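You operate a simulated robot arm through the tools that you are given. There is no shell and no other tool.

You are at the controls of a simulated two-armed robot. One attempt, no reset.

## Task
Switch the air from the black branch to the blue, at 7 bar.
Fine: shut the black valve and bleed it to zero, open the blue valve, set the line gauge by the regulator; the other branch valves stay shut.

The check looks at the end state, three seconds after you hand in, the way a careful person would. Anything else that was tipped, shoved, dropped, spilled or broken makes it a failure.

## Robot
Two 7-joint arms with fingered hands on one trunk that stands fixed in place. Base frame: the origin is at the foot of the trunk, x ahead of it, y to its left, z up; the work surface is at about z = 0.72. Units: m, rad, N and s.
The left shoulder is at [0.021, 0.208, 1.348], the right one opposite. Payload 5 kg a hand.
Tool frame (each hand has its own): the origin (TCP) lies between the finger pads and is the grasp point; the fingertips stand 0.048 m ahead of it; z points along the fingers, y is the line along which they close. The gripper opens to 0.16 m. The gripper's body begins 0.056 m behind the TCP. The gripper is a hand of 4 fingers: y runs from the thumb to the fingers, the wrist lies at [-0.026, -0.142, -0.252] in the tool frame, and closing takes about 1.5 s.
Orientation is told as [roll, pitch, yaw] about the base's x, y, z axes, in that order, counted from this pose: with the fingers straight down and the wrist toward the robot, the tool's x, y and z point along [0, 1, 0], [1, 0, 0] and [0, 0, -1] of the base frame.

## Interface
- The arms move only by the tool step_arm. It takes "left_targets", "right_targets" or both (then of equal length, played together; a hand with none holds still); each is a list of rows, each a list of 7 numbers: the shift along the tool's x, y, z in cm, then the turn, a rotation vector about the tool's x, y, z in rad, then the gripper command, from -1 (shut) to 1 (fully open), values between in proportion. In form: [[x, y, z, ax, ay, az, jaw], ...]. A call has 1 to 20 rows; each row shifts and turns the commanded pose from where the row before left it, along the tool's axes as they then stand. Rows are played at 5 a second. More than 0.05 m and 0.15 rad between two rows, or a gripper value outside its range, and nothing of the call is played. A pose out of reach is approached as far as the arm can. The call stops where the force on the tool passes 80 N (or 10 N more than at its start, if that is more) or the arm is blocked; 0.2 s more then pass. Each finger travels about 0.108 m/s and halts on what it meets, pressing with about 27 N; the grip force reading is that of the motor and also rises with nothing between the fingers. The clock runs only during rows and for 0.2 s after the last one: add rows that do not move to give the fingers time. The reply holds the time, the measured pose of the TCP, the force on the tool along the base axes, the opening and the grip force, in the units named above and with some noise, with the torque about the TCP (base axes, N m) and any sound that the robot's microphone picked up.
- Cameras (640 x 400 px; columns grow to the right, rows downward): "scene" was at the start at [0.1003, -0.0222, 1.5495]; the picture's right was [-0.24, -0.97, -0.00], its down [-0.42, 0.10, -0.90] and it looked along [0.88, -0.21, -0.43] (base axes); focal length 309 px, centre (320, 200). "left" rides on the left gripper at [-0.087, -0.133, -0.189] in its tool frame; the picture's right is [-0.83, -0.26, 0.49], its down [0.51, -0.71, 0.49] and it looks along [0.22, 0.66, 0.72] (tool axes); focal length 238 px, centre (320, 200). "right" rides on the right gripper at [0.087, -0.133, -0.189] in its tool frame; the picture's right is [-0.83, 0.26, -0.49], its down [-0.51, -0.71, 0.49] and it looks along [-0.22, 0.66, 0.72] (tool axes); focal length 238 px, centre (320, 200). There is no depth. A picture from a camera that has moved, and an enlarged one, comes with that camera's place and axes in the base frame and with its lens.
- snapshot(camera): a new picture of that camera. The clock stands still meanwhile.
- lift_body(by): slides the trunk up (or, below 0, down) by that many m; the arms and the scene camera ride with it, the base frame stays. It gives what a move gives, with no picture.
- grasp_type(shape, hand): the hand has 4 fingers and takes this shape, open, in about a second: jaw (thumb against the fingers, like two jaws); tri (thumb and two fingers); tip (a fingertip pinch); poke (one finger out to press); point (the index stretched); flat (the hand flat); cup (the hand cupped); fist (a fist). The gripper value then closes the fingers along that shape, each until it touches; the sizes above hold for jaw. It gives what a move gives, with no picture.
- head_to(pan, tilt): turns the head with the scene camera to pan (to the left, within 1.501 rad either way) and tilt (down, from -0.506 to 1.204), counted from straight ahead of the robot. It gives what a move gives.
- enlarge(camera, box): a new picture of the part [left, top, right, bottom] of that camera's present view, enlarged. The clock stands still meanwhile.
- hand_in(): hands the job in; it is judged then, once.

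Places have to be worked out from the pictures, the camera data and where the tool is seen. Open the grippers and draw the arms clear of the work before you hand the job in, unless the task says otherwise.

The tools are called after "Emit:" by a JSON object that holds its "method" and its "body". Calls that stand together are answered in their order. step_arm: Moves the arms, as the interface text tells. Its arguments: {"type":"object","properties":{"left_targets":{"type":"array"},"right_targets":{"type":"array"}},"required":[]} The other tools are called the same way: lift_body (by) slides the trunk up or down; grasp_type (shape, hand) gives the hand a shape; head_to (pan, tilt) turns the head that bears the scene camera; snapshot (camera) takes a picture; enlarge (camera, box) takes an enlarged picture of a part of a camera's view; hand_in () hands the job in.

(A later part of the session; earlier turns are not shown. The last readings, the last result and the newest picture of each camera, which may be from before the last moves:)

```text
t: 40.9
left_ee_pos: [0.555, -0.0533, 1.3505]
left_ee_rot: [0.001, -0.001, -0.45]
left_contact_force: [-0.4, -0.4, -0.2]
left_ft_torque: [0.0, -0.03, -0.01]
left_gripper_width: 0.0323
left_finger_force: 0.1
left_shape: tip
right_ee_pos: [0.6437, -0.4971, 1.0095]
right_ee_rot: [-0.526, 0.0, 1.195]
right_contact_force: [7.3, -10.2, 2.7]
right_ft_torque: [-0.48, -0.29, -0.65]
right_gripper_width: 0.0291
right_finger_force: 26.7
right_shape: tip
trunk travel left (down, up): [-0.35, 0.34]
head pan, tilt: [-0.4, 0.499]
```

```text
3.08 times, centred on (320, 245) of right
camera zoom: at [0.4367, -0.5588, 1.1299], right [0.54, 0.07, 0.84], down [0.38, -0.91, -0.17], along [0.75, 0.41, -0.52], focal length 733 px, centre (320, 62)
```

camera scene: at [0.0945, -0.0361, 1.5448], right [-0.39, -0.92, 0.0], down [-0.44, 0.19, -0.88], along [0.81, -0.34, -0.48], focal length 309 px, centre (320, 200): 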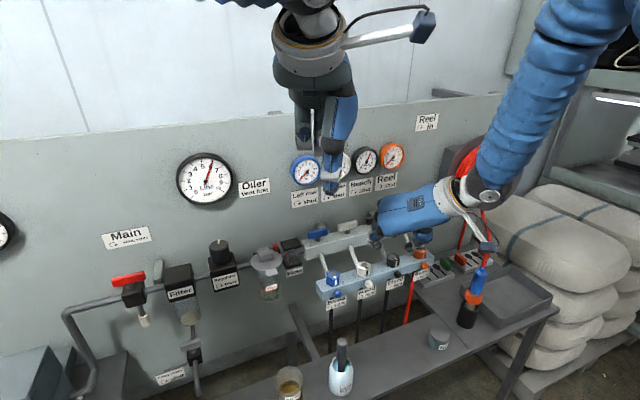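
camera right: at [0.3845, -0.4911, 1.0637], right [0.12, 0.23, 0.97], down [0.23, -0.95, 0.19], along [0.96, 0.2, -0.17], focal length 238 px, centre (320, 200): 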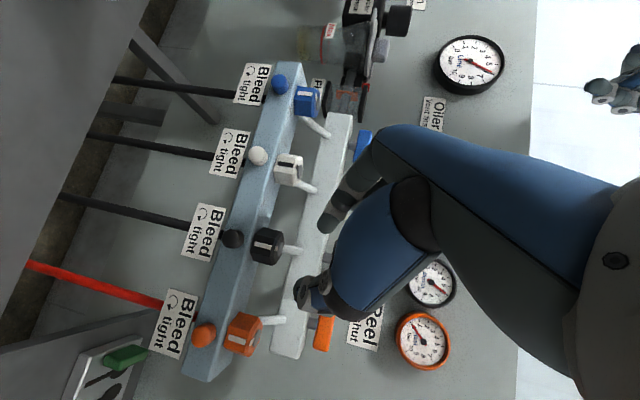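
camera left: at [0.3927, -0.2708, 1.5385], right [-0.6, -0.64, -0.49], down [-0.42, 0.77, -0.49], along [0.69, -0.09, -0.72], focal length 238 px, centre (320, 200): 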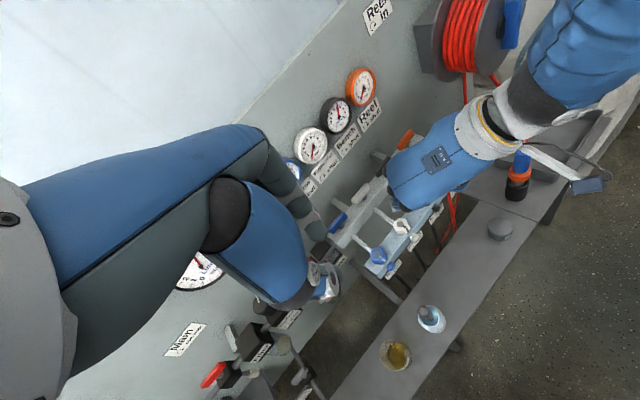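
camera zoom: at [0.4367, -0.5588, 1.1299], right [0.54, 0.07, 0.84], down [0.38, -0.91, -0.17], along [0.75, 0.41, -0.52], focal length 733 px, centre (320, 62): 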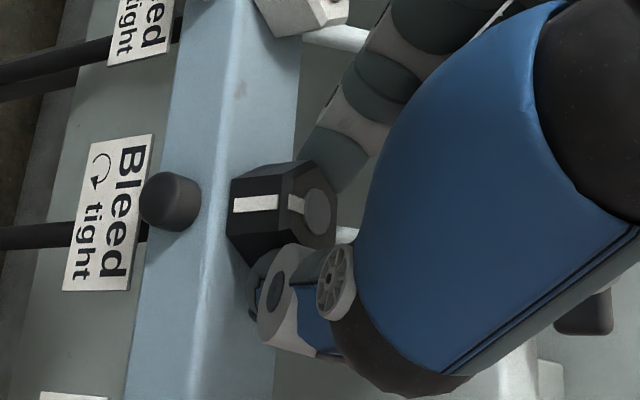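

The knob has not followed yet and the torque grows about linearly (0.65 N m at 9 degrees), like finger springiness rather than slipping. I keep turning slowly to about 40 degrees and watch the torque.

Emit:
{"method": "step_arm", "body": {"right_targets": [[0, -0.18, 0, -0.05, 0, -0.0866, -1], [0, -0.18, 0, -0.05, 0, -0.0866, -1], [0, -0.18, 0, -0.05, 0, -0.0866, -1], [0, 0, 0, 0, 0, 0, -1]]}}

Emit:
{"method": "enlarge", "body": {"camera": "scene", "box": [370, 235, 418, 275]}}

Emit:
{"method": "step_arm", "body": {"right_targets": [[0, -0.18, 0, -0.05, 0, -0.0866, -1], [0, -0.18, 0, -0.05, 0, -0.0866, -1], [0, -0.18, 0, -0.05, 0, -0.0866, -1], [0, 0, 0, 0, 0, 0, -1]]}}

Emit:
{"method": "enlarge", "body": {"camera": "scene", "box": [370, 235, 418, 275]}}

Emit:
{"method": "enlarge", "body": {"camera": "right", "box": [240, 180, 400, 310]}}

```text
t: 41.9
left_ee_pos: [0.5528, -0.0518, 1.3495]
left_ee_rot: [-0.001, -0.001, -0.45]
left_contact_force: [0.7, 0.2, 0.0]
left_ft_torque: [-0.01, -0.03, 0.01]
left_gripper_width: 0.0322
left_finger_force: 0.1
left_shape: tip
right_ee_pos: [0.6431, -0.5019, 1.0107]
right_ee_rot: [-0.527, 0.002, 1.497]
right_contact_force: [9.1, -16.1, 21.6]
right_ft_torque: [-0.96, -0.67, -1.51]
right_gripper_width: 0.03
right_finger_force: 27.0
right_shape: tip
trunk travel left (down, up): [-0.35, 0.34]
head pan, tilt: [-0.4, 0.499]
```

```text
10.00 times, centred on (394, 255) of scene
camera zoom: at [0.0943, -0.0361, 1.5449], right [-0.39, -0.92, 0.0], down [-0.44, 0.19, -0.88], along [0.81, -0.34, -0.48], focal length 3089 px, centre (-420, -350)
```

zoom: 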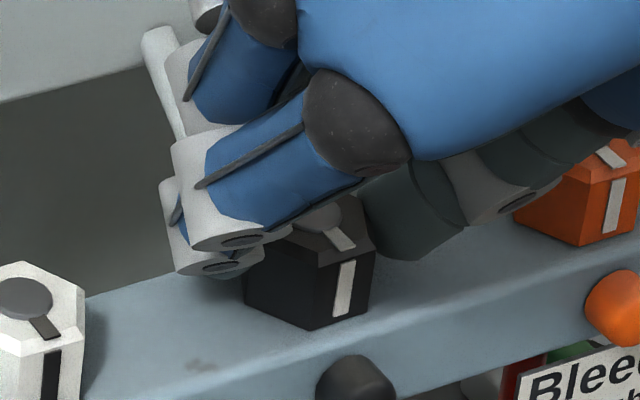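

```text
t: 42.9
left_ee_pos: [0.5506, -0.0509, 1.3506]
left_ee_rot: [0.001, -0.001, -0.45]
left_contact_force: [-0.2, 0.4, 0.2]
left_ft_torque: [-0.07, -0.01, 0.02]
left_gripper_width: 0.0323
left_finger_force: 0.1
left_shape: tip
right_ee_pos: [0.6354, -0.5059, 1.0081]
right_ee_rot: [-0.519, 0.001, 1.798]
right_contact_force: [-21.1, -14.8, 14.5]
right_ft_torque: [-0.78, 0.47, -0.37]
right_gripper_width: 0.0319
right_finger_force: 27.4
right_shape: tip
trunk travel left (down, up): [-0.35, 0.34]
head pan, tilt: [-0.4, 0.499]
```

```text
10.00 times, centred on (394, 255) of scene
camera zoom: at [0.0911, -0.0356, 1.5449], right [-0.39, -0.92, 0.0], down [-0.44, 0.19, -0.88], along [0.81, -0.34, -0.48], focal length 3089 px, centre (-420, -350)
```

zoom: 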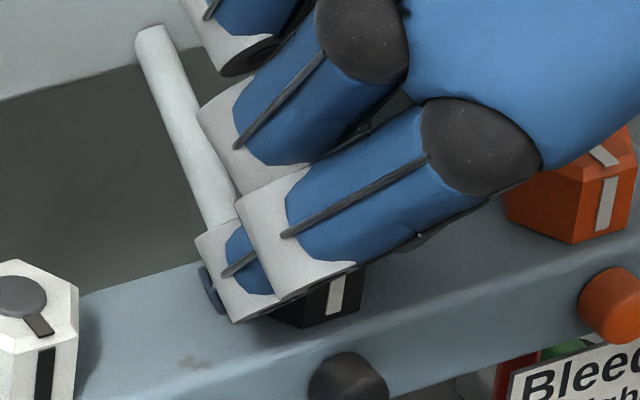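

```text
3.08 times, centred on (320, 245) of right
camera zoom: at [0.501, -0.674, 1.1293], right [0.41, 0.36, 0.84], down [0.82, -0.54, -0.18], along [0.39, 0.76, -0.52], focal length 733 px, centre (320, 62)
```

zoom: 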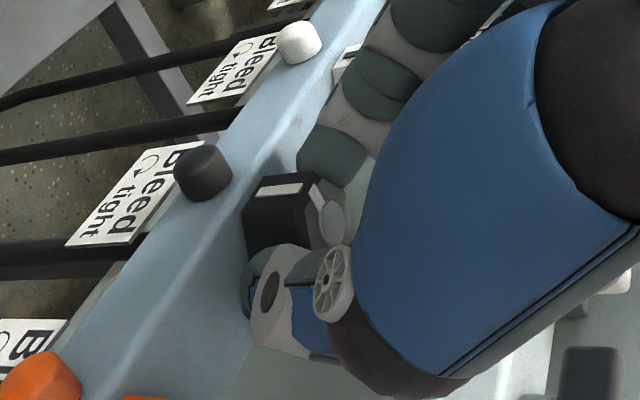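

The torque peaked at 1.5 N m and then the fingers slipped around the hex; the mark has not moved. As a small diagnostic I turn back clockwise a little while holding, to see whether the knob behaves the same in that direction.

Emit:
{"method": "step_arm", "body": {"right_targets": [[0, 0.18, 0, 0.05, 0, 0.0866, -1], [0, 0.18, 0, 0.05, 0, 0.0866, -1], [0, 0.09, 0, 0.025, 0, 0.0433, -1], [0, 0, 0, 0, 0, 0, -1]]}}

Emit:
{"method": "enlarge", "body": {"camera": "scene", "box": [370, 235, 418, 275]}}

Emit:
{"method": "enlarge", "body": {"camera": "right", "box": [240, 180, 400, 310]}}

```text
t: 43.9
left_ee_pos: [0.5509, -0.0518, 1.3501]
left_ee_rot: [0.003, -0.002, -0.449]
left_contact_force: [0.9, 0.0, -0.2]
left_ft_torque: [0.05, -0.02, 0.0]
left_gripper_width: 0.0323
left_finger_force: 0.0
left_shape: tip
right_ee_pos: [0.6369, -0.5018, 1.0098]
right_ee_rot: [-0.521, -0.001, 1.548]
right_contact_force: [-38.1, 1.1, -6.7]
right_ft_torque: [-0.41, 1.44, 0.14]
right_gripper_width: 0.0314
right_finger_force: 26.8
right_shape: tip
trunk travel left (down, up): [-0.35, 0.34]
head pan, tilt: [-0.4, 0.499]
```

```text
10.00 times, centred on (394, 255) of scene
camera zoom: at [0.0915, -0.0359, 1.5448], right [-0.39, -0.92, 0.0], down [-0.44, 0.19, -0.88], along [0.81, -0.34, -0.48], focal length 3089 px, centre (-420, -350)
```

zoom: 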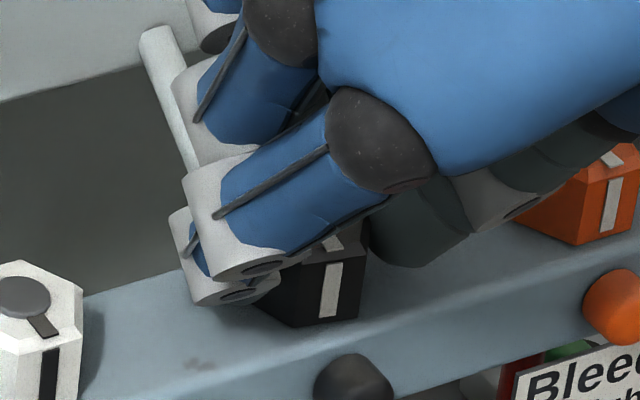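

```text
3.08 times, centred on (320, 245) of right
camera zoom: at [0.464, -0.6299, 1.1304], right [0.49, 0.25, 0.84], down [0.67, -0.73, -0.17], along [0.56, 0.64, -0.52], focal length 733 px, centre (320, 62)
```

zoom: 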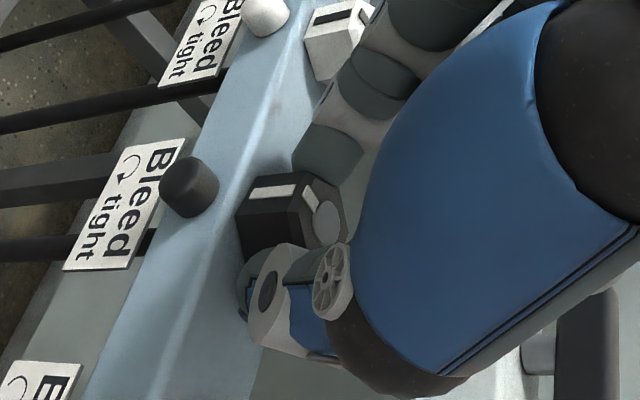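

The marked face looks narrower from the head camera than before, so the knob may in fact have turned some. I zoom in hard on it and on the Bench gauge.

Emit:
{"method": "enlarge", "body": {"camera": "scene", "box": [380, 250, 408, 270]}}

Emit:
{"method": "enlarge", "body": {"camera": "scene", "box": [340, 140, 410, 190]}}

Emit:
{"method": "enlarge", "body": {"camera": "right", "box": [270, 200, 340, 260]}}

```text
16.00 times, centred on (394, 260) of scene
camera zoom: at [0.0915, -0.0359, 1.5448], right [-0.39, -0.92, 0.0], down [-0.44, 0.19, -0.88], along [0.81, -0.34, -0.48], focal length 4942 px, centre (-864, -760)
```

zoom: 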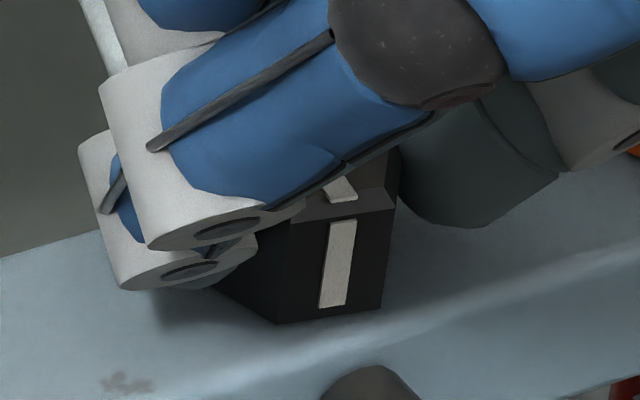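

```text
8.00 times, centred on (375, 165) of scene
camera zoom: at [0.0915, -0.0359, 1.5448], right [-0.39, -0.92, 0.0], down [-0.44, 0.19, -0.88], along [0.81, -0.34, -0.48], focal length 2471 px, centre (-120, 480)
```

zoom: 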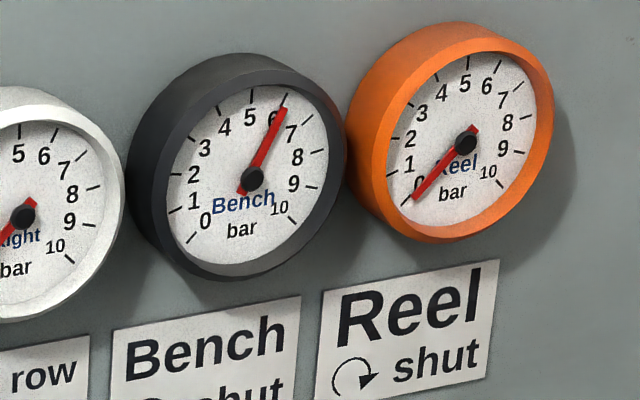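

```text
6.67 times, centred on (305, 230) of right
camera zoom: at [0.464, -0.6299, 1.1304], right [0.49, 0.25, 0.84], down [0.67, -0.73, -0.17], along [0.56, 0.64, -0.52], focal length 1589 px, centre (420, 0)
```

zoom: 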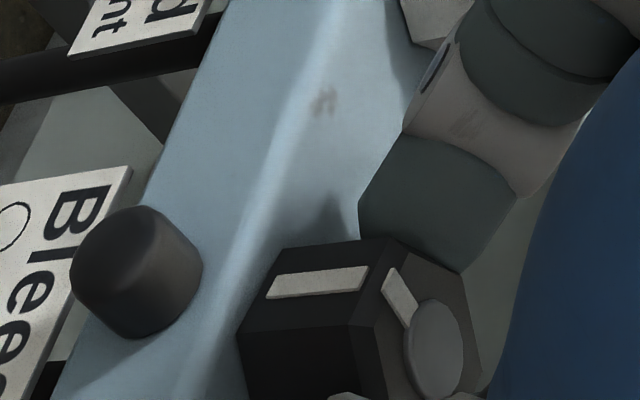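

I release and lift clear to compare the knob with the earlier picture from the same head pose.

Emit:
{"method": "step_arm", "body": {"right_targets": [[0, 0, 0, 0, 0, 0, -0.25], [0, 0, 0, 0, 0, 0, -0.25], [-0.9, 0, -1.56, 0, 0, 0, -0.25], [-0.9, 0, -1.56, 0, 0, 0, -0.25], [-1.5, 0, -2.6, 0, 0, 0, -0.25], [-1.5, 0, -2.6, 0, 0, 0, -0.25], [0, 0, 0, 0, 0, 0, -0.25]]}}

Emit:
{"method": "enlarge", "body": {"camera": "scene", "box": [352, 215, 416, 279]}}

Emit:
{"method": "enlarge", "body": {"camera": "scene", "box": [380, 250, 408, 270]}}

```text
t: 45.5
left_ee_pos: [0.5536, -0.0523, 1.3488]
left_ee_rot: [0.001, 0.0, -0.45]
left_contact_force: [0.5, -0.4, 0.4]
left_ft_torque: [0.06, 0.02, 0.0]
left_gripper_width: 0.0322
left_finger_force: 0.0
left_shape: tip
right_ee_pos: [0.6416, -0.5008, 1.1035]
right_ee_rot: [-0.524, -0.001, 1.546]
right_contact_force: [-0.3, 0.3, -0.8]
right_ft_torque: [0.03, 0.01, 0.0]
right_gripper_width: 0.0595
right_finger_force: 0.1
right_shape: tip
trunk travel left (down, up): [-0.35, 0.34]
head pan, tilt: [-0.4, 0.499]
```

```text
6.25 times, centred on (384, 247) of scene
camera zoom: at [0.0955, -0.0363, 1.5446], right [-0.39, -0.92, 0.0], down [-0.44, 0.19, -0.88], along [0.81, -0.34, -0.48], focal length 1930 px, centre (-80, -94)
```

zoom: 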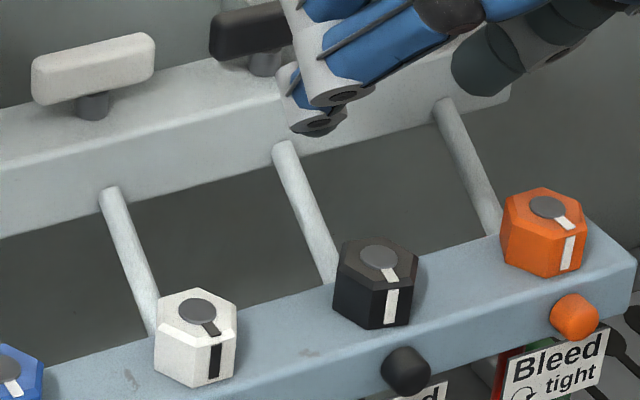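

```text
16.00 times, centred on (394, 260) of scene
camera zoom: at [0.0955, -0.0363, 1.5446], right [-0.39, -0.92, 0.0], down [-0.44, 0.19, -0.88], along [0.81, -0.34, -0.48], focal length 4942 px, centre (-864, -760)
```

zoom: 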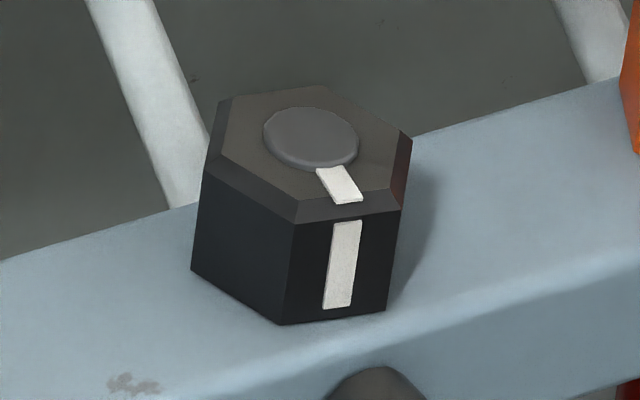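

The mark has moved slightly left, i.e. the knob turned about 9 degrees clockwise in my diagnostic, while counter-clockwise it held firm. I look closely at the black bleed's label and the other bleeds' labels to check the arrow sense.

Emit:
{"method": "enlarge", "body": {"camera": "scene", "box": [325, 270, 435, 320]}}

Emit:
{"method": "enlarge", "body": {"camera": "scene", "box": [372, 270, 404, 295]}}

Emit:
{"method": "enlarge", "body": {"camera": "scene", "box": [285, 130, 413, 210]}}

```text
5.82 times, centred on (380, 295) of scene
camera zoom: at [0.0955, -0.0363, 1.5446], right [-0.39, -0.92, 0.0], down [-0.44, 0.19, -0.88], along [0.81, -0.34, -0.48], focal length 1797 px, centre (-29, -353)
```

zoom: 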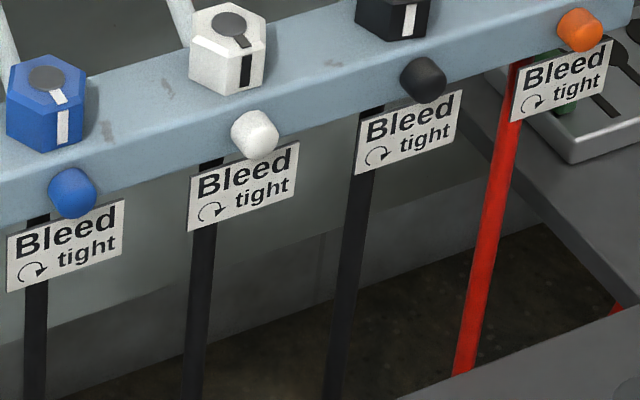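

```text
16.00 times, centred on (388, 282) of scene
camera zoom: at [0.0955, -0.0363, 1.5446], right [-0.39, -0.92, 0.0], down [-0.44, 0.19, -0.88], along [0.81, -0.34, -0.48], focal length 4942 px, centre (-768, -1120)
```

zoom: 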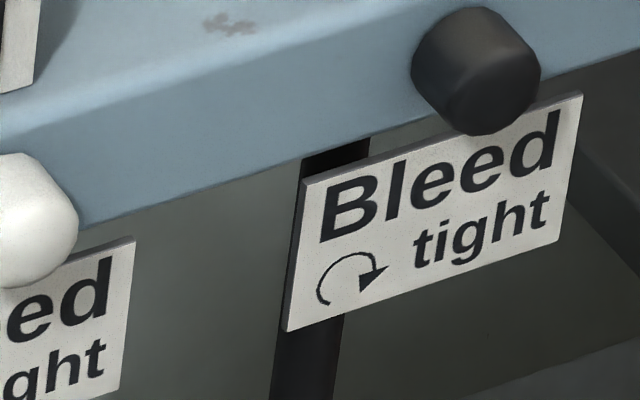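

```text
5.00 times, centred on (349, 170) of scene
camera zoom: at [0.0955, -0.0363, 1.5446], right [-0.39, -0.92, 0.0], down [-0.44, 0.19, -0.88], along [0.81, -0.34, -0.48], focal length 1544 px, centre (175, 350)
```

zoom: 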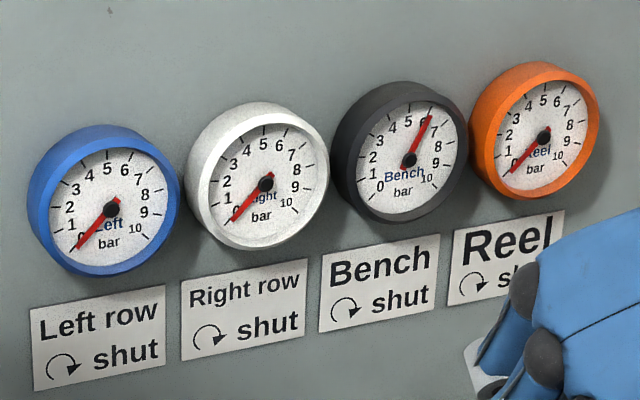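

The "Bleed ⟳ tight" plate hangs directly under the small round knob on the block's front face, so that round knob is the bleed; the hex knob with its pointer is something else (an outlet control) that my test turned about 13 degrees from its front mark. First I restore the black hex: I re-aim at its present flats (yaw about 47 degrees).

Emit:
{"method": "step_arm", "body": {"right_targets": [[0, 0, 0, 0.0726, 0, 0.1257, -0.25], [0, 0, 0, 0.0726, 0, 0.1257, -0.25], [0, 0, 0, 0.0726, 0, 0.1257, -0.25], [0, 0, 0, 0.0726, 0, 0.1257, -0.25], [0, 0, 0, 0.0726, 0, 0.1257, -0.25], [2.49, 1.28, 3.59, 0, 0, 0, -0.25], [0, 0, 0, 0, 0, 0, -0.25]]}}

Emit:
{"method": "enlarge", "body": {"camera": "scene", "box": [362, 220, 426, 284]}}

Emit:
{"method": "enlarge", "body": {"camera": "right", "box": [200, 180, 400, 330]}}

```text
t: 47.1
left_ee_pos: [0.5523, -0.0504, 1.3511]
left_ee_rot: [0.001, -0.002, -0.449]
left_contact_force: [-1.8, 0.9, 1.2]
left_ft_torque: [-0.06, -0.09, 0.05]
left_gripper_width: 0.0324
left_finger_force: 0.1
left_shape: tip
right_ee_pos: [0.6462, -0.4878, 1.0616]
right_ee_rot: [-0.526, 0.001, 0.818]
right_contact_force: [-0.7, 0.8, 0.9]
right_ft_torque: [-0.02, -0.04, -0.03]
right_gripper_width: 0.0597
right_finger_force: 0.1
right_shape: tip
trunk travel left (down, up): [-0.35, 0.34]
head pan, tilt: [-0.4, 0.499]
```

```text
6.25 times, centred on (394, 252) of scene
camera zoom: at [0.0929, -0.0348, 1.545], right [-0.39, -0.92, 0.0], down [-0.44, 0.19, -0.88], along [0.81, -0.34, -0.48], focal length 1930 px, centre (-142, -125)
```

zoom: 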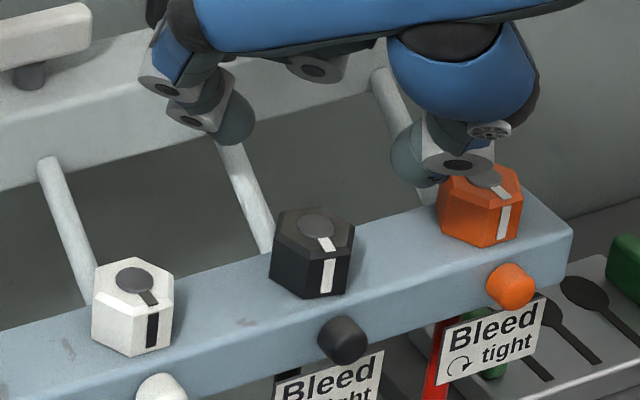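

```text
2.67 times, centred on (300, 255) of right
camera zoom: at [0.4313, -0.4695, 1.182], right [0.53, -0.14, 0.84], down [0.02, -0.99, -0.17], along [0.85, 0.1, -0.52], focal length 636 px, centre (373, 53)
```

zoom: 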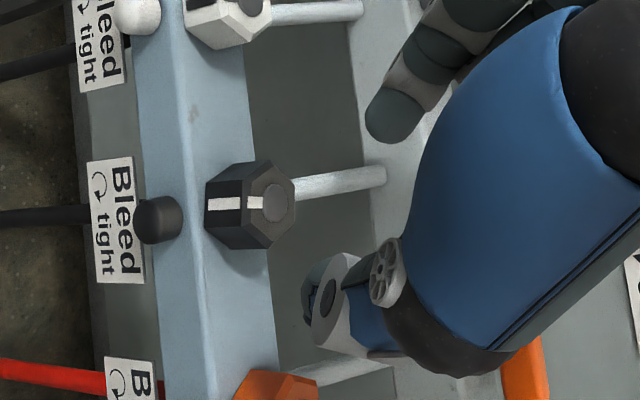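

The pinch is lined up over the black hex. I descend, close, turn it counter-clockwise about 15 degrees to its stop, and open again.

Emit:
{"method": "step_arm", "body": {"right_targets": [[0.87, 0, 1.507, 0, 0, 0, -0.25], [0.87, 0, 1.507, 0, 0, 0, -0.25], [0.87, 0, 1.507, 0, 0, 0, -0.25], [0, 0, 0, 0, 0, 0, -0.25], [0, 0, 0, 0, 0, 0, -0.5], [0, 0, 0, 0, 0, 0, -0.7], [0, 0, 0, 0, 0, 0, -1], [0, 0, 0, 0, 0, 0, -1]]}}

Emit:
{"method": "enlarge", "body": {"camera": "scene", "box": [380, 250, 408, 270]}}

Emit:
{"method": "enlarge", "body": {"camera": "right", "box": [240, 180, 400, 310]}}

```text
t: 48.9
left_ee_pos: [0.5543, -0.0519, 1.35]
left_ee_rot: [-0.001, -0.001, -0.45]
left_contact_force: [0.3, -0.4, -0.3]
left_ft_torque: [0.02, -0.01, -0.04]
left_gripper_width: 0.0324
left_finger_force: 0.0
left_shape: tip
right_ee_pos: [0.6459, -0.4903, 1.0084]
right_ee_rot: [-0.525, 0.0, 0.821]
right_contact_force: [-2.4, -2.4, 0.7]
right_ft_torque: [-0.03, 0.03, -0.08]
right_gripper_width: 0.0266
right_finger_force: 27.3
right_shape: tip
trunk travel left (down, up): [-0.35, 0.34]
head pan, tilt: [-0.4, 0.499]
```

```text
16.00 times, centred on (394, 260) of scene
camera zoom: at [0.0945, -0.0359, 1.5447], right [-0.39, -0.92, 0.0], down [-0.44, 0.19, -0.88], along [0.81, -0.34, -0.48], focal length 4942 px, centre (-864, -760)
```

zoom: 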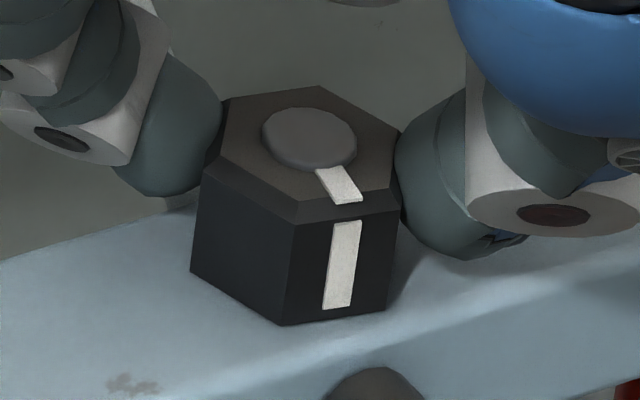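

```text
3.08 times, centred on (320, 245) of right
camera zoom: at [0.4315, -0.4714, 1.1294], right [0.53, -0.14, 0.84], down [0.02, -0.99, -0.17], along [0.85, 0.1, -0.52], focal length 733 px, centre (320, 62)
```

zoom: 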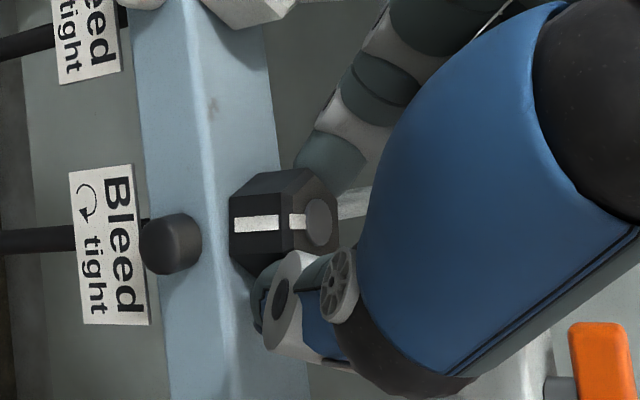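

A clean grip on the flats. I turn it slowly counter-clockwise 14 degrees, reading the torque.

Emit:
{"method": "step_arm", "body": {"right_targets": [[0, -0.108, 0, -0.03, 0, -0.052, -1], [0, -0.108, 0, -0.03, 0, -0.052, -1], [0, -0.108, 0, -0.03, 0, -0.052, -1], [0, -0.108, 0, -0.03, 0, -0.052, -1], [0, 0, 0, 0, 0, 0, -1]]}}

Emit:
{"method": "enlarge", "body": {"camera": "scene", "box": [380, 250, 408, 270]}}

```text
t: 50.1
left_ee_pos: [0.5534, -0.051, 1.3498]
left_ee_rot: [0.001, -0.001, -0.448]
left_contact_force: [-0.5, 0.7, 0.4]
left_ft_torque: [0.0, -0.01, 0.03]
left_gripper_width: 0.0322
left_finger_force: 0.1
left_shape: tip
right_ee_pos: [0.6443, -0.4925, 1.0092]
right_ee_rot: [-0.522, 0.001, 1.061]
right_contact_force: [-1.6, -1.5, -1.7]
right_ft_torque: [-0.04, 0.11, -0.15]
right_gripper_width: 0.0271
right_finger_force: 26.6
right_shape: tip
trunk travel left (down, up): [-0.35, 0.34]
head pan, tilt: [-0.4, 0.499]
```

```text
16.00 times, centred on (394, 260) of scene
camera zoom: at [0.0948, -0.0357, 1.5447], right [-0.39, -0.92, 0.0], down [-0.44, 0.19, -0.88], along [0.81, -0.34, -0.48], focal length 4942 px, centre (-864, -760)
```

zoom: 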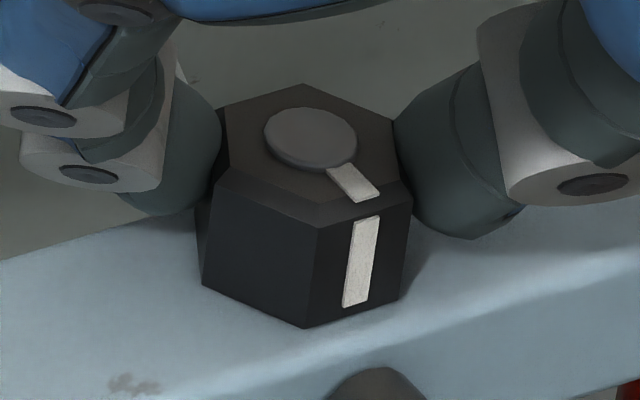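

The hex followed easily and its pointer is back to the front like the others (ratio as before). I nudge 3 degrees more to confirm it sits at its stop, then relax that, open and lift clear.

Emit:
{"method": "step_arm", "body": {"right_targets": [[0, -0.09, 0, -0.025, 0, -0.0433, -1], [0, 0, 0, 0, 0, 0, -1]]}}

Emit:
{"method": "enlarge", "body": {"camera": "scene", "box": [380, 250, 408, 270]}}

```text
t: 50.7
left_ee_pos: [0.553, -0.0514, 1.3499]
left_ee_rot: [-0.001, -0.002, -0.45]
left_contact_force: [0.1, 0.0, 0.4]
left_ft_torque: [-0.01, 0.02, 0.0]
left_gripper_width: 0.0324
left_finger_force: 0.1
left_shape: tip
right_ee_pos: [0.6424, -0.4937, 1.0089]
right_ee_rot: [-0.525, -0.001, 1.11]
right_contact_force: [0.4, -2.8, -1.9]
right_ft_torque: [-0.17, 0.04, -0.36]
right_gripper_width: 0.0266
right_finger_force: 27.4
right_shape: tip
trunk travel left (down, up): [-0.35, 0.34]
head pan, tilt: [-0.4, 0.499]
```

```text
16.00 times, centred on (394, 260) of scene
camera zoom: at [0.095, -0.0358, 1.5447], right [-0.39, -0.92, 0.0], down [-0.44, 0.19, -0.88], along [0.81, -0.34, -0.48], focal length 4942 px, centre (-864, -760)
```

zoom: 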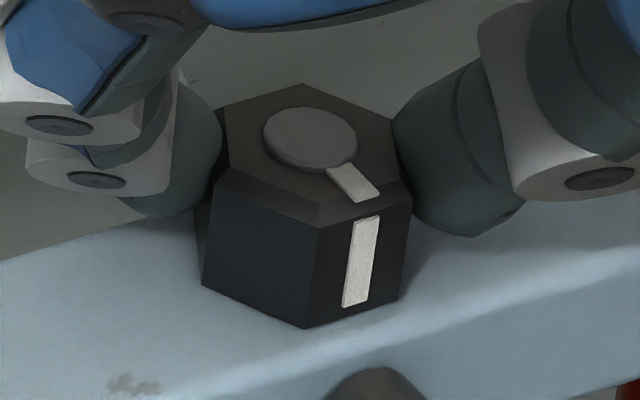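

It is at its stop, restored. I open, lift and draw back, then turn the hand so the fingers point straight at the panel with a horizontal closing line, for the round bleed knob on the front.

Emit:
{"method": "step_arm", "body": {"right_targets": [[0, 0.05, 0, 0.0125, 0, 0.0217, -0.25], [0, 0, 0, 0, 0, 0, -0.25], [0, 0, 0, 0, 0, 0, -0.25], [-2.25, 0, -3.9, 0, 0, 0, -0.25], [-2.25, 0, -3.9, 0, 0, 0, -0.25], [3.1, -1.78, -1.79, 0, 0, 0, -0.4], [3.1, -1.78, -1.79, 0, 0, 0, -0.4], [3.1, -1.78, -1.79, 0, 0, 0, -0.4], [0, 0, 0, -0.06, 0, -0.104, -0.4], [0, 0, 0, -0.06, 0, -0.104, -0.4], [0, 0, 0, -0.06, 0, -0.104, -0.4], [0, 0, 0, -0.06, 0, -0.104, -0.4], [0, 0, 0, 0, 0, 0, -0.4]]}}

Emit:
{"method": "step_arm", "body": {"right_targets": [[0, 0, 0, 0, -0.1496, 0, -0.4], [0, 0, 0, 0, -0.1496, 0, -0.4], [0, 0, 0, 0, -0.1496, 0, -0.4], [0, 0, 0, 0, -0.1496, 0, -0.4], [0, 0, 0, 0, -0.1496, 0, -0.4], [0, 0, 0, 0, -0.1496, 0, -0.4], [0, 0, 0, 0, -0.1496, 0, -0.4], [0, 0, 0, 0, 0, 0, -0.4]]}}

Emit:
{"method": "snapshot", "body": {"camera": "scene"}}

Emit:
{"method": "snapshot", "body": {"camera": "right"}}

```text
t: 53.5
left_ee_pos: [0.5524, -0.0505, 1.3507]
left_ee_rot: [0.0, 0.0, -0.449]
left_contact_force: [0.3, -0.2, -0.3]
left_ft_torque: [-0.03, 0.0, 0.02]
left_gripper_width: 0.0323
left_finger_force: 0.1
left_shape: tip
right_ee_pos: [0.5231, -0.4898, 1.1003]
right_ee_rot: [-0.526, 0.001, 1.567]
right_contact_force: [-1.4, 1.3, -0.1]
right_ft_torque: [-0.02, -0.02, 0.04]
right_gripper_width: 0.0491
right_finger_force: 0.0
right_shape: tip
trunk travel left (down, up): [-0.35, 0.34]
head pan, tilt: [-0.4, 0.499]
```

```text
t: 55.3
left_ee_pos: [0.5539, -0.0501, 1.3498]
left_ee_rot: [0.0, 0.001, -0.451]
left_contact_force: [0.1, 0.7, 0.6]
left_ft_torque: [-0.07, 0.01, -0.02]
left_gripper_width: 0.0322
left_finger_force: 0.0
left_shape: tip
right_ee_pos: [0.5245, -0.4897, 1.1011]
right_ee_rot: [-1.574, 0.001, 1.566]
right_contact_force: [-0.7, 0.1, 0.7]
right_ft_torque: [-0.02, 0.02, -0.01]
right_gripper_width: 0.0489
right_finger_force: 0.0
right_shape: tip
trunk travel left (down, up): [-0.35, 0.34]
head pan, tilt: [-0.4, 0.499]
```

```text
taken
camera scene: at [0.0944, -0.0346, 1.5449], right [-0.39, -0.92, 0.0], down [-0.44, 0.19, -0.88], along [0.81, -0.34, -0.48], focal length 309 px, centre (320, 200)
```

scene: 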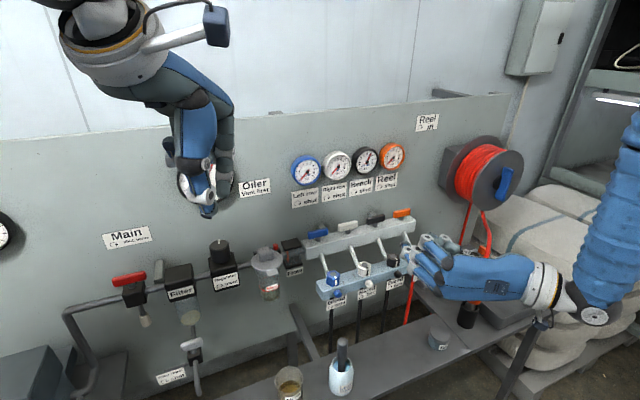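

```text
taken
camera right: at [0.3348, -0.6224, 1.0136], right [-0.49, 0.26, 0.83], down [0.49, -0.71, 0.51], along [0.73, 0.65, 0.22], focal length 238 px, centre (320, 200)
```

right: 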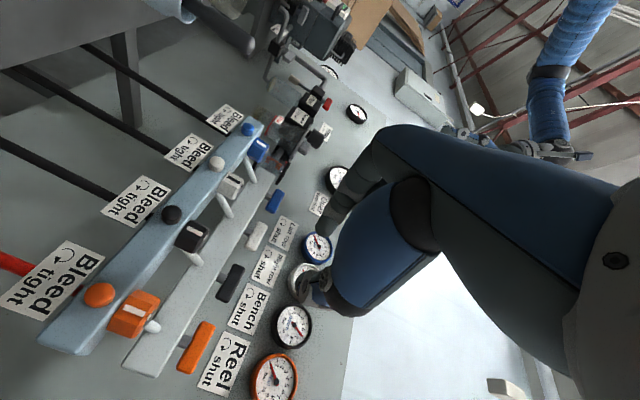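

The hand points at the panel. I enlarge both views to locate the black round bleed knob precisely.

Emit:
{"method": "enlarge", "body": {"camera": "right", "box": [90, 160, 250, 270]}}

Emit:
{"method": "enlarge", "body": {"camera": "scene", "box": [360, 230, 440, 300]}}

```text
3.64 times, centred on (170, 215) of right
camera zoom: at [0.3348, -0.6224, 1.0136], right [-0.49, 0.26, 0.83], down [0.49, -0.71, 0.51], along [0.73, 0.65, 0.22], focal length 867 px, centre (866, 146)
```

zoom: 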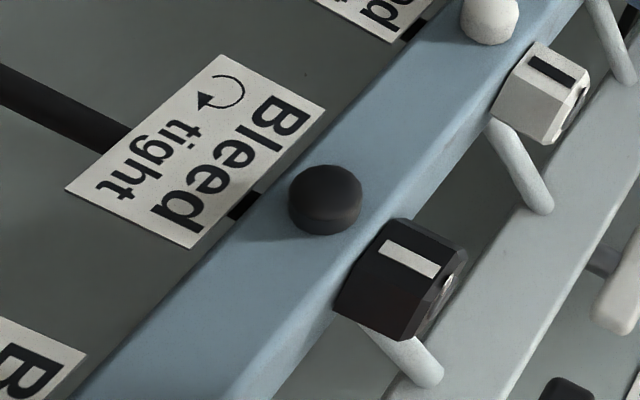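

```text
5.71 times, centred on (400, 265) of scene
camera zoom: at [0.0944, -0.0346, 1.5449], right [-0.39, -0.92, 0.0], down [-0.44, 0.19, -0.88], along [0.81, -0.34, -0.48], focal length 1765 px, centre (-137, -171)
```

zoom: 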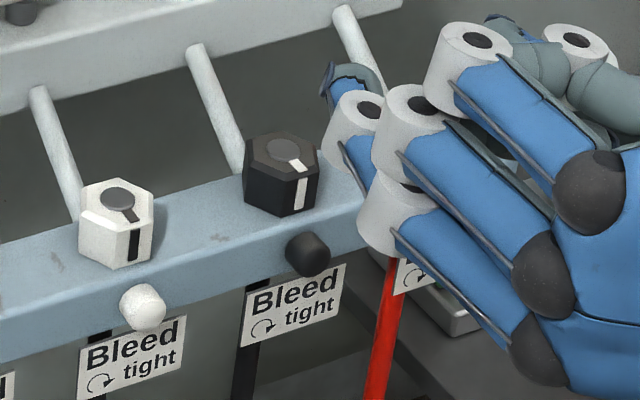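

The round black bleed knob sits at about (0.630, -0.500, 0.9365), 2 cm long and 2.2 cm across, its axis toward me. I lower the hand in front of it, fingertips about 2 cm short.

Emit:
{"method": "step_arm", "body": {"right_targets": [[4.115, -0.21, 0.26, 0, 0, 0, -0.4], [4.115, -0.21, 0.26, 0, 0, 0, -0.4], [4.115, -0.21, 0.26, 0, 0, 0, -0.4], [4.115, -0.21, 0.26, 0, 0, 0, -0.4], [0, 0, 0, 0, 0, 0, -0.4]]}}

Emit:
{"method": "snapshot", "body": {"camera": "right"}}

Emit:
{"method": "enlarge", "body": {"camera": "scene", "box": [350, 230, 450, 320]}}

Emit:
{"method": "enlarge", "body": {"camera": "right", "box": [240, 150, 400, 310]}}

```text
t: 56.5
left_ee_pos: [0.5524, -0.0505, 1.3499]
left_ee_rot: [0.0, 0.001, -0.451]
left_contact_force: [-0.6, 1.1, 0.9]
left_ft_torque: [-0.04, -0.02, 0.04]
left_gripper_width: 0.0325
left_finger_force: 0.0
left_shape: tip
right_ee_pos: [0.5346, -0.4996, 0.9347]
right_ee_rot: [-1.572, 0.003, 1.567]
right_contact_force: [0.0, 0.8, -0.1]
right_ft_torque: [0.0, 0.05, -0.02]
right_gripper_width: 0.0486
right_finger_force: 0.0
right_shape: tip
trunk travel left (down, up): [-0.35, 0.34]
head pan, tilt: [-0.4, 0.499]
```

```text
taken
camera right: at [0.3441, -0.6315, 0.8484], right [-0.49, 0.26, 0.83], down [0.49, -0.71, 0.51], along [0.73, 0.65, 0.22], focal length 238 px, centre (320, 200)
```

right: 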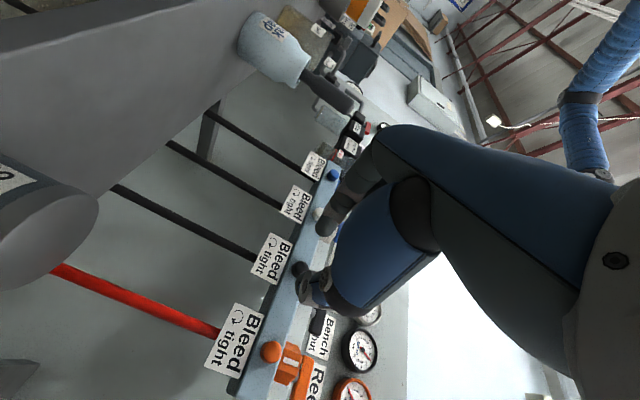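

```text
4.44 times, centred on (400, 275) of scene
camera zoom: at [0.0939, -0.035, 1.5449], right [-0.39, -0.92, 0.0], down [-0.44, 0.19, -0.88], along [0.81, -0.34, -0.48], focal length 1373 px, centre (-36, -133)
```

zoom: 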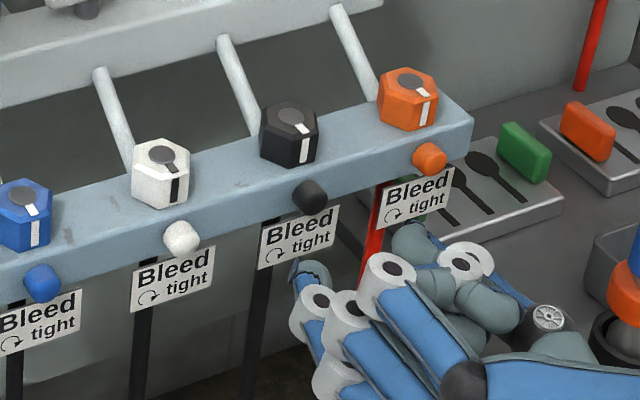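

```text
2.50 times, centred on (320, 230) of right
camera zoom: at [0.3441, -0.6315, 0.8484], right [-0.49, 0.26, 0.83], down [0.49, -0.71, 0.51], along [0.73, 0.65, 0.22], focal length 596 px, centre (320, 125)
```

zoom: 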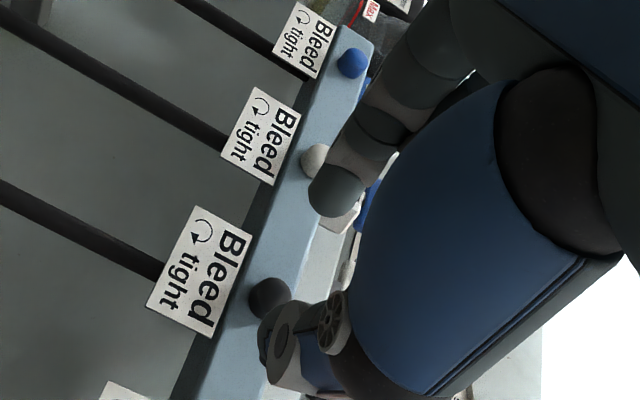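

Triangulated: thumb tip (0.579, -0.536, 0.930) and index tip (0.570, -0.461, 0.937) straddle the knob line evenly. I advance 4 cm, with 2 mm up and 3 mm left, then close on the round knob.

Emit:
{"method": "step_arm", "body": {"right_targets": [[-0.1, 0.15, 2.0, 0, 0, 0, -0.4], [-0.1, 0.15, 2.0, 0, 0, 0, -0.4], [0, 0, 0, 0, 0, 0, -0.4]]}}

Emit:
{"method": "enlarge", "body": {"camera": "scene", "box": [360, 230, 440, 300]}}

Emit:
{"method": "enlarge", "body": {"camera": "right", "box": [250, 180, 370, 280]}}

```text
t: 57.3
left_ee_pos: [0.5519, -0.0516, 1.3503]
left_ee_rot: [0.0, 0.001, -0.451]
left_contact_force: [-0.1, 0.5, 0.3]
left_ft_torque: [0.0, -0.04, -0.01]
left_gripper_width: 0.0325
left_finger_force: 0.1
left_shape: tip
right_ee_pos: [0.5743, -0.4966, 0.9378]
right_ee_rot: [-1.569, 0.003, 1.565]
right_contact_force: [0.5, -0.6, -0.7]
right_ft_torque: [-0.02, 0.01, 0.05]
right_gripper_width: 0.0487
right_finger_force: 0.1
right_shape: tip
trunk travel left (down, up): [-0.35, 0.34]
head pan, tilt: [-0.4, 0.499]
```

```text
5.71 times, centred on (400, 265) of scene
camera zoom: at [0.0943, -0.036, 1.5448], right [-0.39, -0.92, 0.0], down [-0.44, 0.19, -0.88], along [0.81, -0.34, -0.48], focal length 1765 px, centre (-137, -171)
```

zoom: 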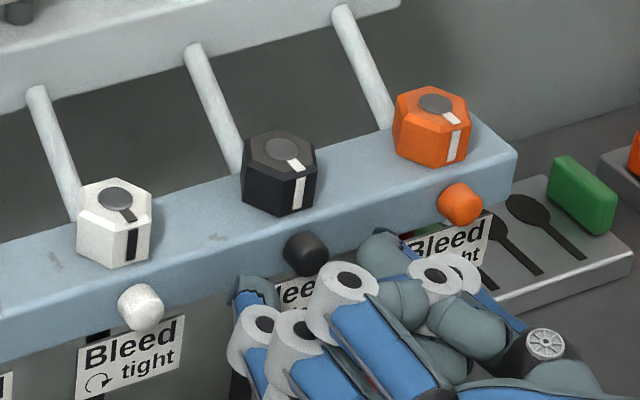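

```text
4.00 times, centred on (310, 230) of right
camera zoom: at [0.3845, -0.6294, 0.8507], right [-0.49, 0.26, 0.83], down [0.49, -0.71, 0.51], along [0.73, 0.65, 0.22], focal length 953 px, centre (360, 80)
```

zoom: 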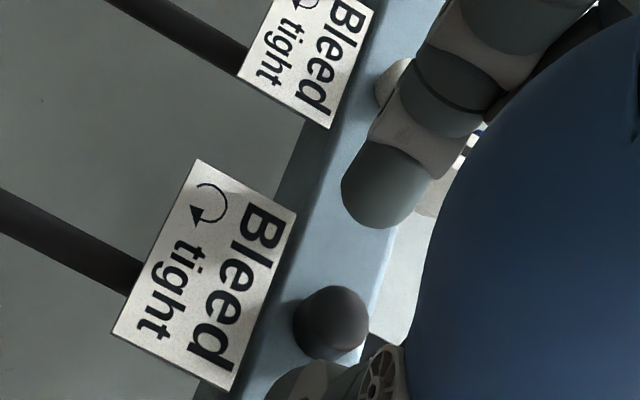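

Both fingertips are beside the knob, the thumb nearer. I close the pinch.

Emit:
{"method": "step_arm", "body": {"right_targets": [[0, 0, 0, 0, 0, 0, -0.6], [0, 0, 0, 0, 0, 0, -0.75], [0, 0, 0, 0, 0, 0, -1], [0, 0, 0, 0, 0, 0, -1], [0, 0, 0, 0, 0, 0, -1]]}}

Emit:
{"method": "enlarge", "body": {"camera": "scene", "box": [360, 230, 440, 300]}}

Emit:
{"method": "enlarge", "body": {"camera": "right", "box": [250, 180, 370, 280]}}

```text
t: 58.5
left_ee_pos: [0.554, -0.0516, 1.35]
left_ee_rot: [0.001, -0.002, -0.451]
left_contact_force: [-0.9, -0.5, -0.7]
left_ft_torque: [-0.04, -0.03, 0.01]
left_gripper_width: 0.0323
left_finger_force: 0.0
left_shape: tip
right_ee_pos: [0.5746, -0.4962, 0.9365]
right_ee_rot: [-1.571, 0.002, 1.565]
right_contact_force: [-1.6, 0.8, -0.3]
right_ft_torque: [-0.02, 0.02, 0.03]
right_gripper_width: 0.0007
right_finger_force: 26.8
right_shape: tip
trunk travel left (down, up): [-0.35, 0.34]
head pan, tilt: [-0.4, 0.499]
```

```text
5.71 times, centred on (400, 265) of scene
camera zoom: at [0.0946, -0.0357, 1.5448], right [-0.39, -0.92, 0.0], down [-0.44, 0.19, -0.88], along [0.81, -0.34, -0.48], focal length 1765 px, centre (-137, -171)
```

zoom: 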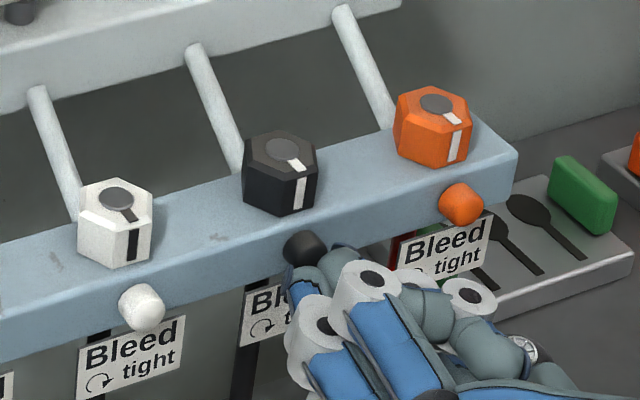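

```text
4.00 times, centred on (310, 230) of right
camera zoom: at [0.3846, -0.6291, 0.8508], right [-0.49, 0.26, 0.83], down [0.49, -0.71, 0.51], along [0.73, 0.65, 0.22], focal length 953 px, centre (360, 80)
```

zoom: 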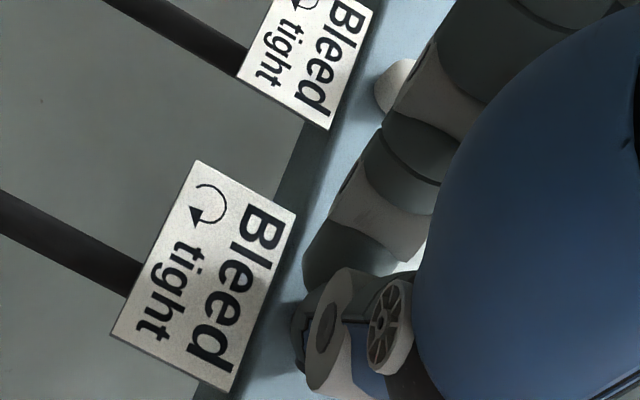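

The fingers closed fully just in front of the knob, so they need to go further in. I reopen, turn the hand 6 degrees so the index reaches as far as the thumb, and advance 1.2 cm.

Emit:
{"method": "step_arm", "body": {"right_targets": [[0, 0, 0, 0, 0, 0, -0.4], [0, 0, 0, 0, 0, 0, -0.4], [0, 0, 0, 0, 0, 0, -0.4], [0, 0.5, 0, 0.11, 0, 0, -0.4], [0, 0.06, 0.6, 0, 0, 0, -0.4], [0, 0.06, 0.6, 0, 0, 0, -0.4], [0, 0, 0, 0, 0, 0, -0.4]]}}

Emit:
{"method": "enlarge", "body": {"camera": "scene", "box": [360, 230, 440, 300]}}

Emit:
{"method": "enlarge", "body": {"camera": "right", "box": [250, 180, 370, 280]}}

```text
t: 60.1
left_ee_pos: [0.5475, -0.0495, 1.353]
left_ee_rot: [0.001, -0.005, -0.447]
left_contact_force: [-0.3, 0.3, 0.8]
left_ft_torque: [0.03, -0.04, 0.02]
left_gripper_width: 0.0323
left_finger_force: 0.1
left_shape: tip
right_ee_pos: [0.5803, -0.4889, 0.9372]
right_ee_rot: [-1.567, 0.0, 1.465]
right_contact_force: [-68.3, 13.1, 9.6]
right_ft_torque: [0.35, -0.05, 2.73]
right_gripper_width: 0.0517
right_finger_force: 0.0
right_shape: tip
trunk travel left (down, up): [-0.35, 0.34]
head pan, tilt: [-0.4, 0.499]
```

```text
5.71 times, centred on (400, 265) of scene
camera zoom: at [0.0868, -0.034, 1.5453], right [-0.39, -0.92, 0.0], down [-0.44, 0.19, -0.88], along [0.81, -0.34, -0.47], focal length 1765 px, centre (-137, -171)
```

zoom: 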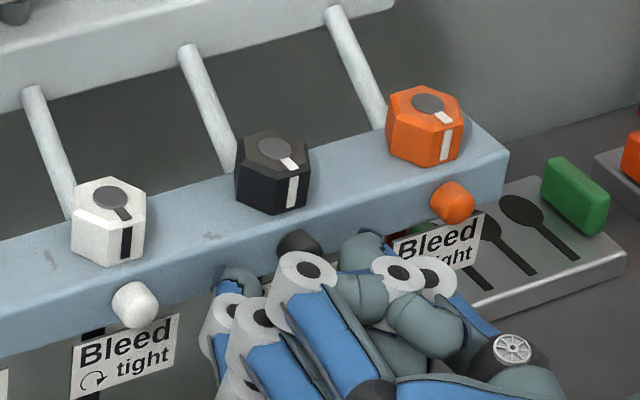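

```text
4.00 times, centred on (310, 230) of right
camera zoom: at [0.377, -0.6005, 0.851], right [-0.45, 0.31, 0.84], down [0.41, -0.76, 0.51], along [0.79, 0.57, 0.22], focal length 953 px, centre (360, 80)
```

zoom: 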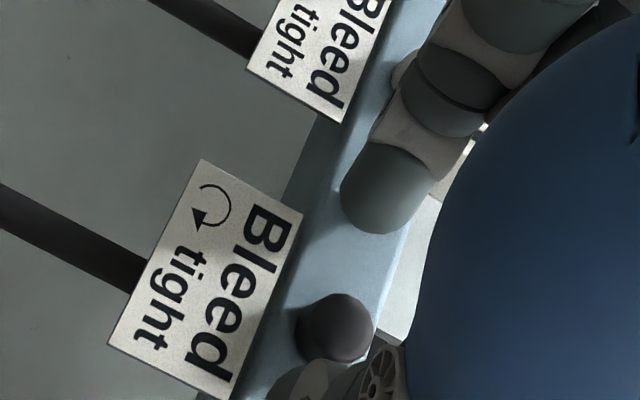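

The index tip is pressing on the block's front face (68 N). I back off 5 mm and close from there.

Emit:
{"method": "step_arm", "body": {"right_targets": [[0, 0, -0.5, 0, 0, 0, -0.4], [0, 0, -0.3, 0, 0, 0, -0.4], [0, 0, 0, 0, 0, 0, -0.4]]}}

Emit:
{"method": "step_arm", "body": {"right_targets": [[0, 0, 0, 0, 0, 0, -0.6], [0, 0, 0, 0, 0, 0, -0.75], [0, 0, 0, 0, 0, 0, -1], [0, 0, 0, 0, 0, 0, -1], [0, 0, 0, 0, 0, 0, -1]]}}

Emit:
{"method": "enlarge", "body": {"camera": "scene", "box": [360, 230, 440, 300]}}

Emit:
{"method": "enlarge", "body": {"camera": "right", "box": [250, 180, 370, 280]}}

```text
t: 60.9
left_ee_pos: [0.5519, -0.051, 1.3517]
left_ee_rot: [0.0, -0.004, -0.45]
left_contact_force: [1.5, -0.4, -0.8]
left_ft_torque: [-0.04, 0.01, -0.04]
left_gripper_width: 0.0321
left_finger_force: 0.1
left_shape: tip
right_ee_pos: [0.5779, -0.4912, 0.9371]
right_ee_rot: [-1.573, 0.003, 1.459]
right_contact_force: [-29.1, 6.9, -3.4]
right_ft_torque: [-0.04, 0.35, 1.28]
right_gripper_width: 0.0505
right_finger_force: 0.0
right_shape: tip
trunk travel left (down, up): [-0.35, 0.34]
head pan, tilt: [-0.4, 0.499]
```

```text
t: 62.1
left_ee_pos: [0.5537, -0.0509, 1.3497]
left_ee_rot: [-0.001, 0.001, -0.45]
left_contact_force: [-0.1, 0.0, -1.1]
left_ft_torque: [-0.01, 0.02, 0.03]
left_gripper_width: 0.0324
left_finger_force: 0.1
left_shape: tip
right_ee_pos: [0.58, -0.4924, 0.9363]
right_ee_rot: [-1.571, 0.002, 1.453]
right_contact_force: [-1.6, -6.4, 2.9]
right_ft_torque: [0.0, -0.12, -0.3]
right_gripper_width: 0.0136
right_finger_force: 26.6
right_shape: tip
trunk travel left (down, up): [-0.35, 0.34]
head pan, tilt: [-0.4, 0.499]
```

```text
5.71 times, centred on (400, 265) of scene
camera zoom: at [0.0949, -0.0364, 1.5448], right [-0.39, -0.92, 0.0], down [-0.44, 0.19, -0.88], along [0.81, -0.34, -0.48], focal length 1765 px, centre (-137, -171)
```

zoom: 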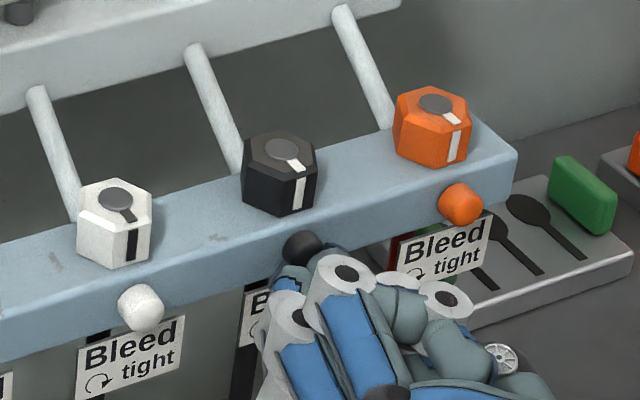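

```text
4.00 times, centred on (310, 230) of right
camera zoom: at [0.3762, -0.6026, 0.8496], right [-0.46, 0.31, 0.83], down [0.4, -0.76, 0.51], along [0.79, 0.57, 0.22], focal length 953 px, centre (360, 80)
```

zoom: 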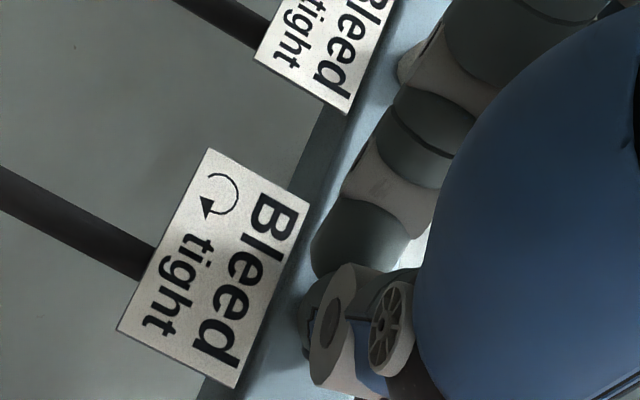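

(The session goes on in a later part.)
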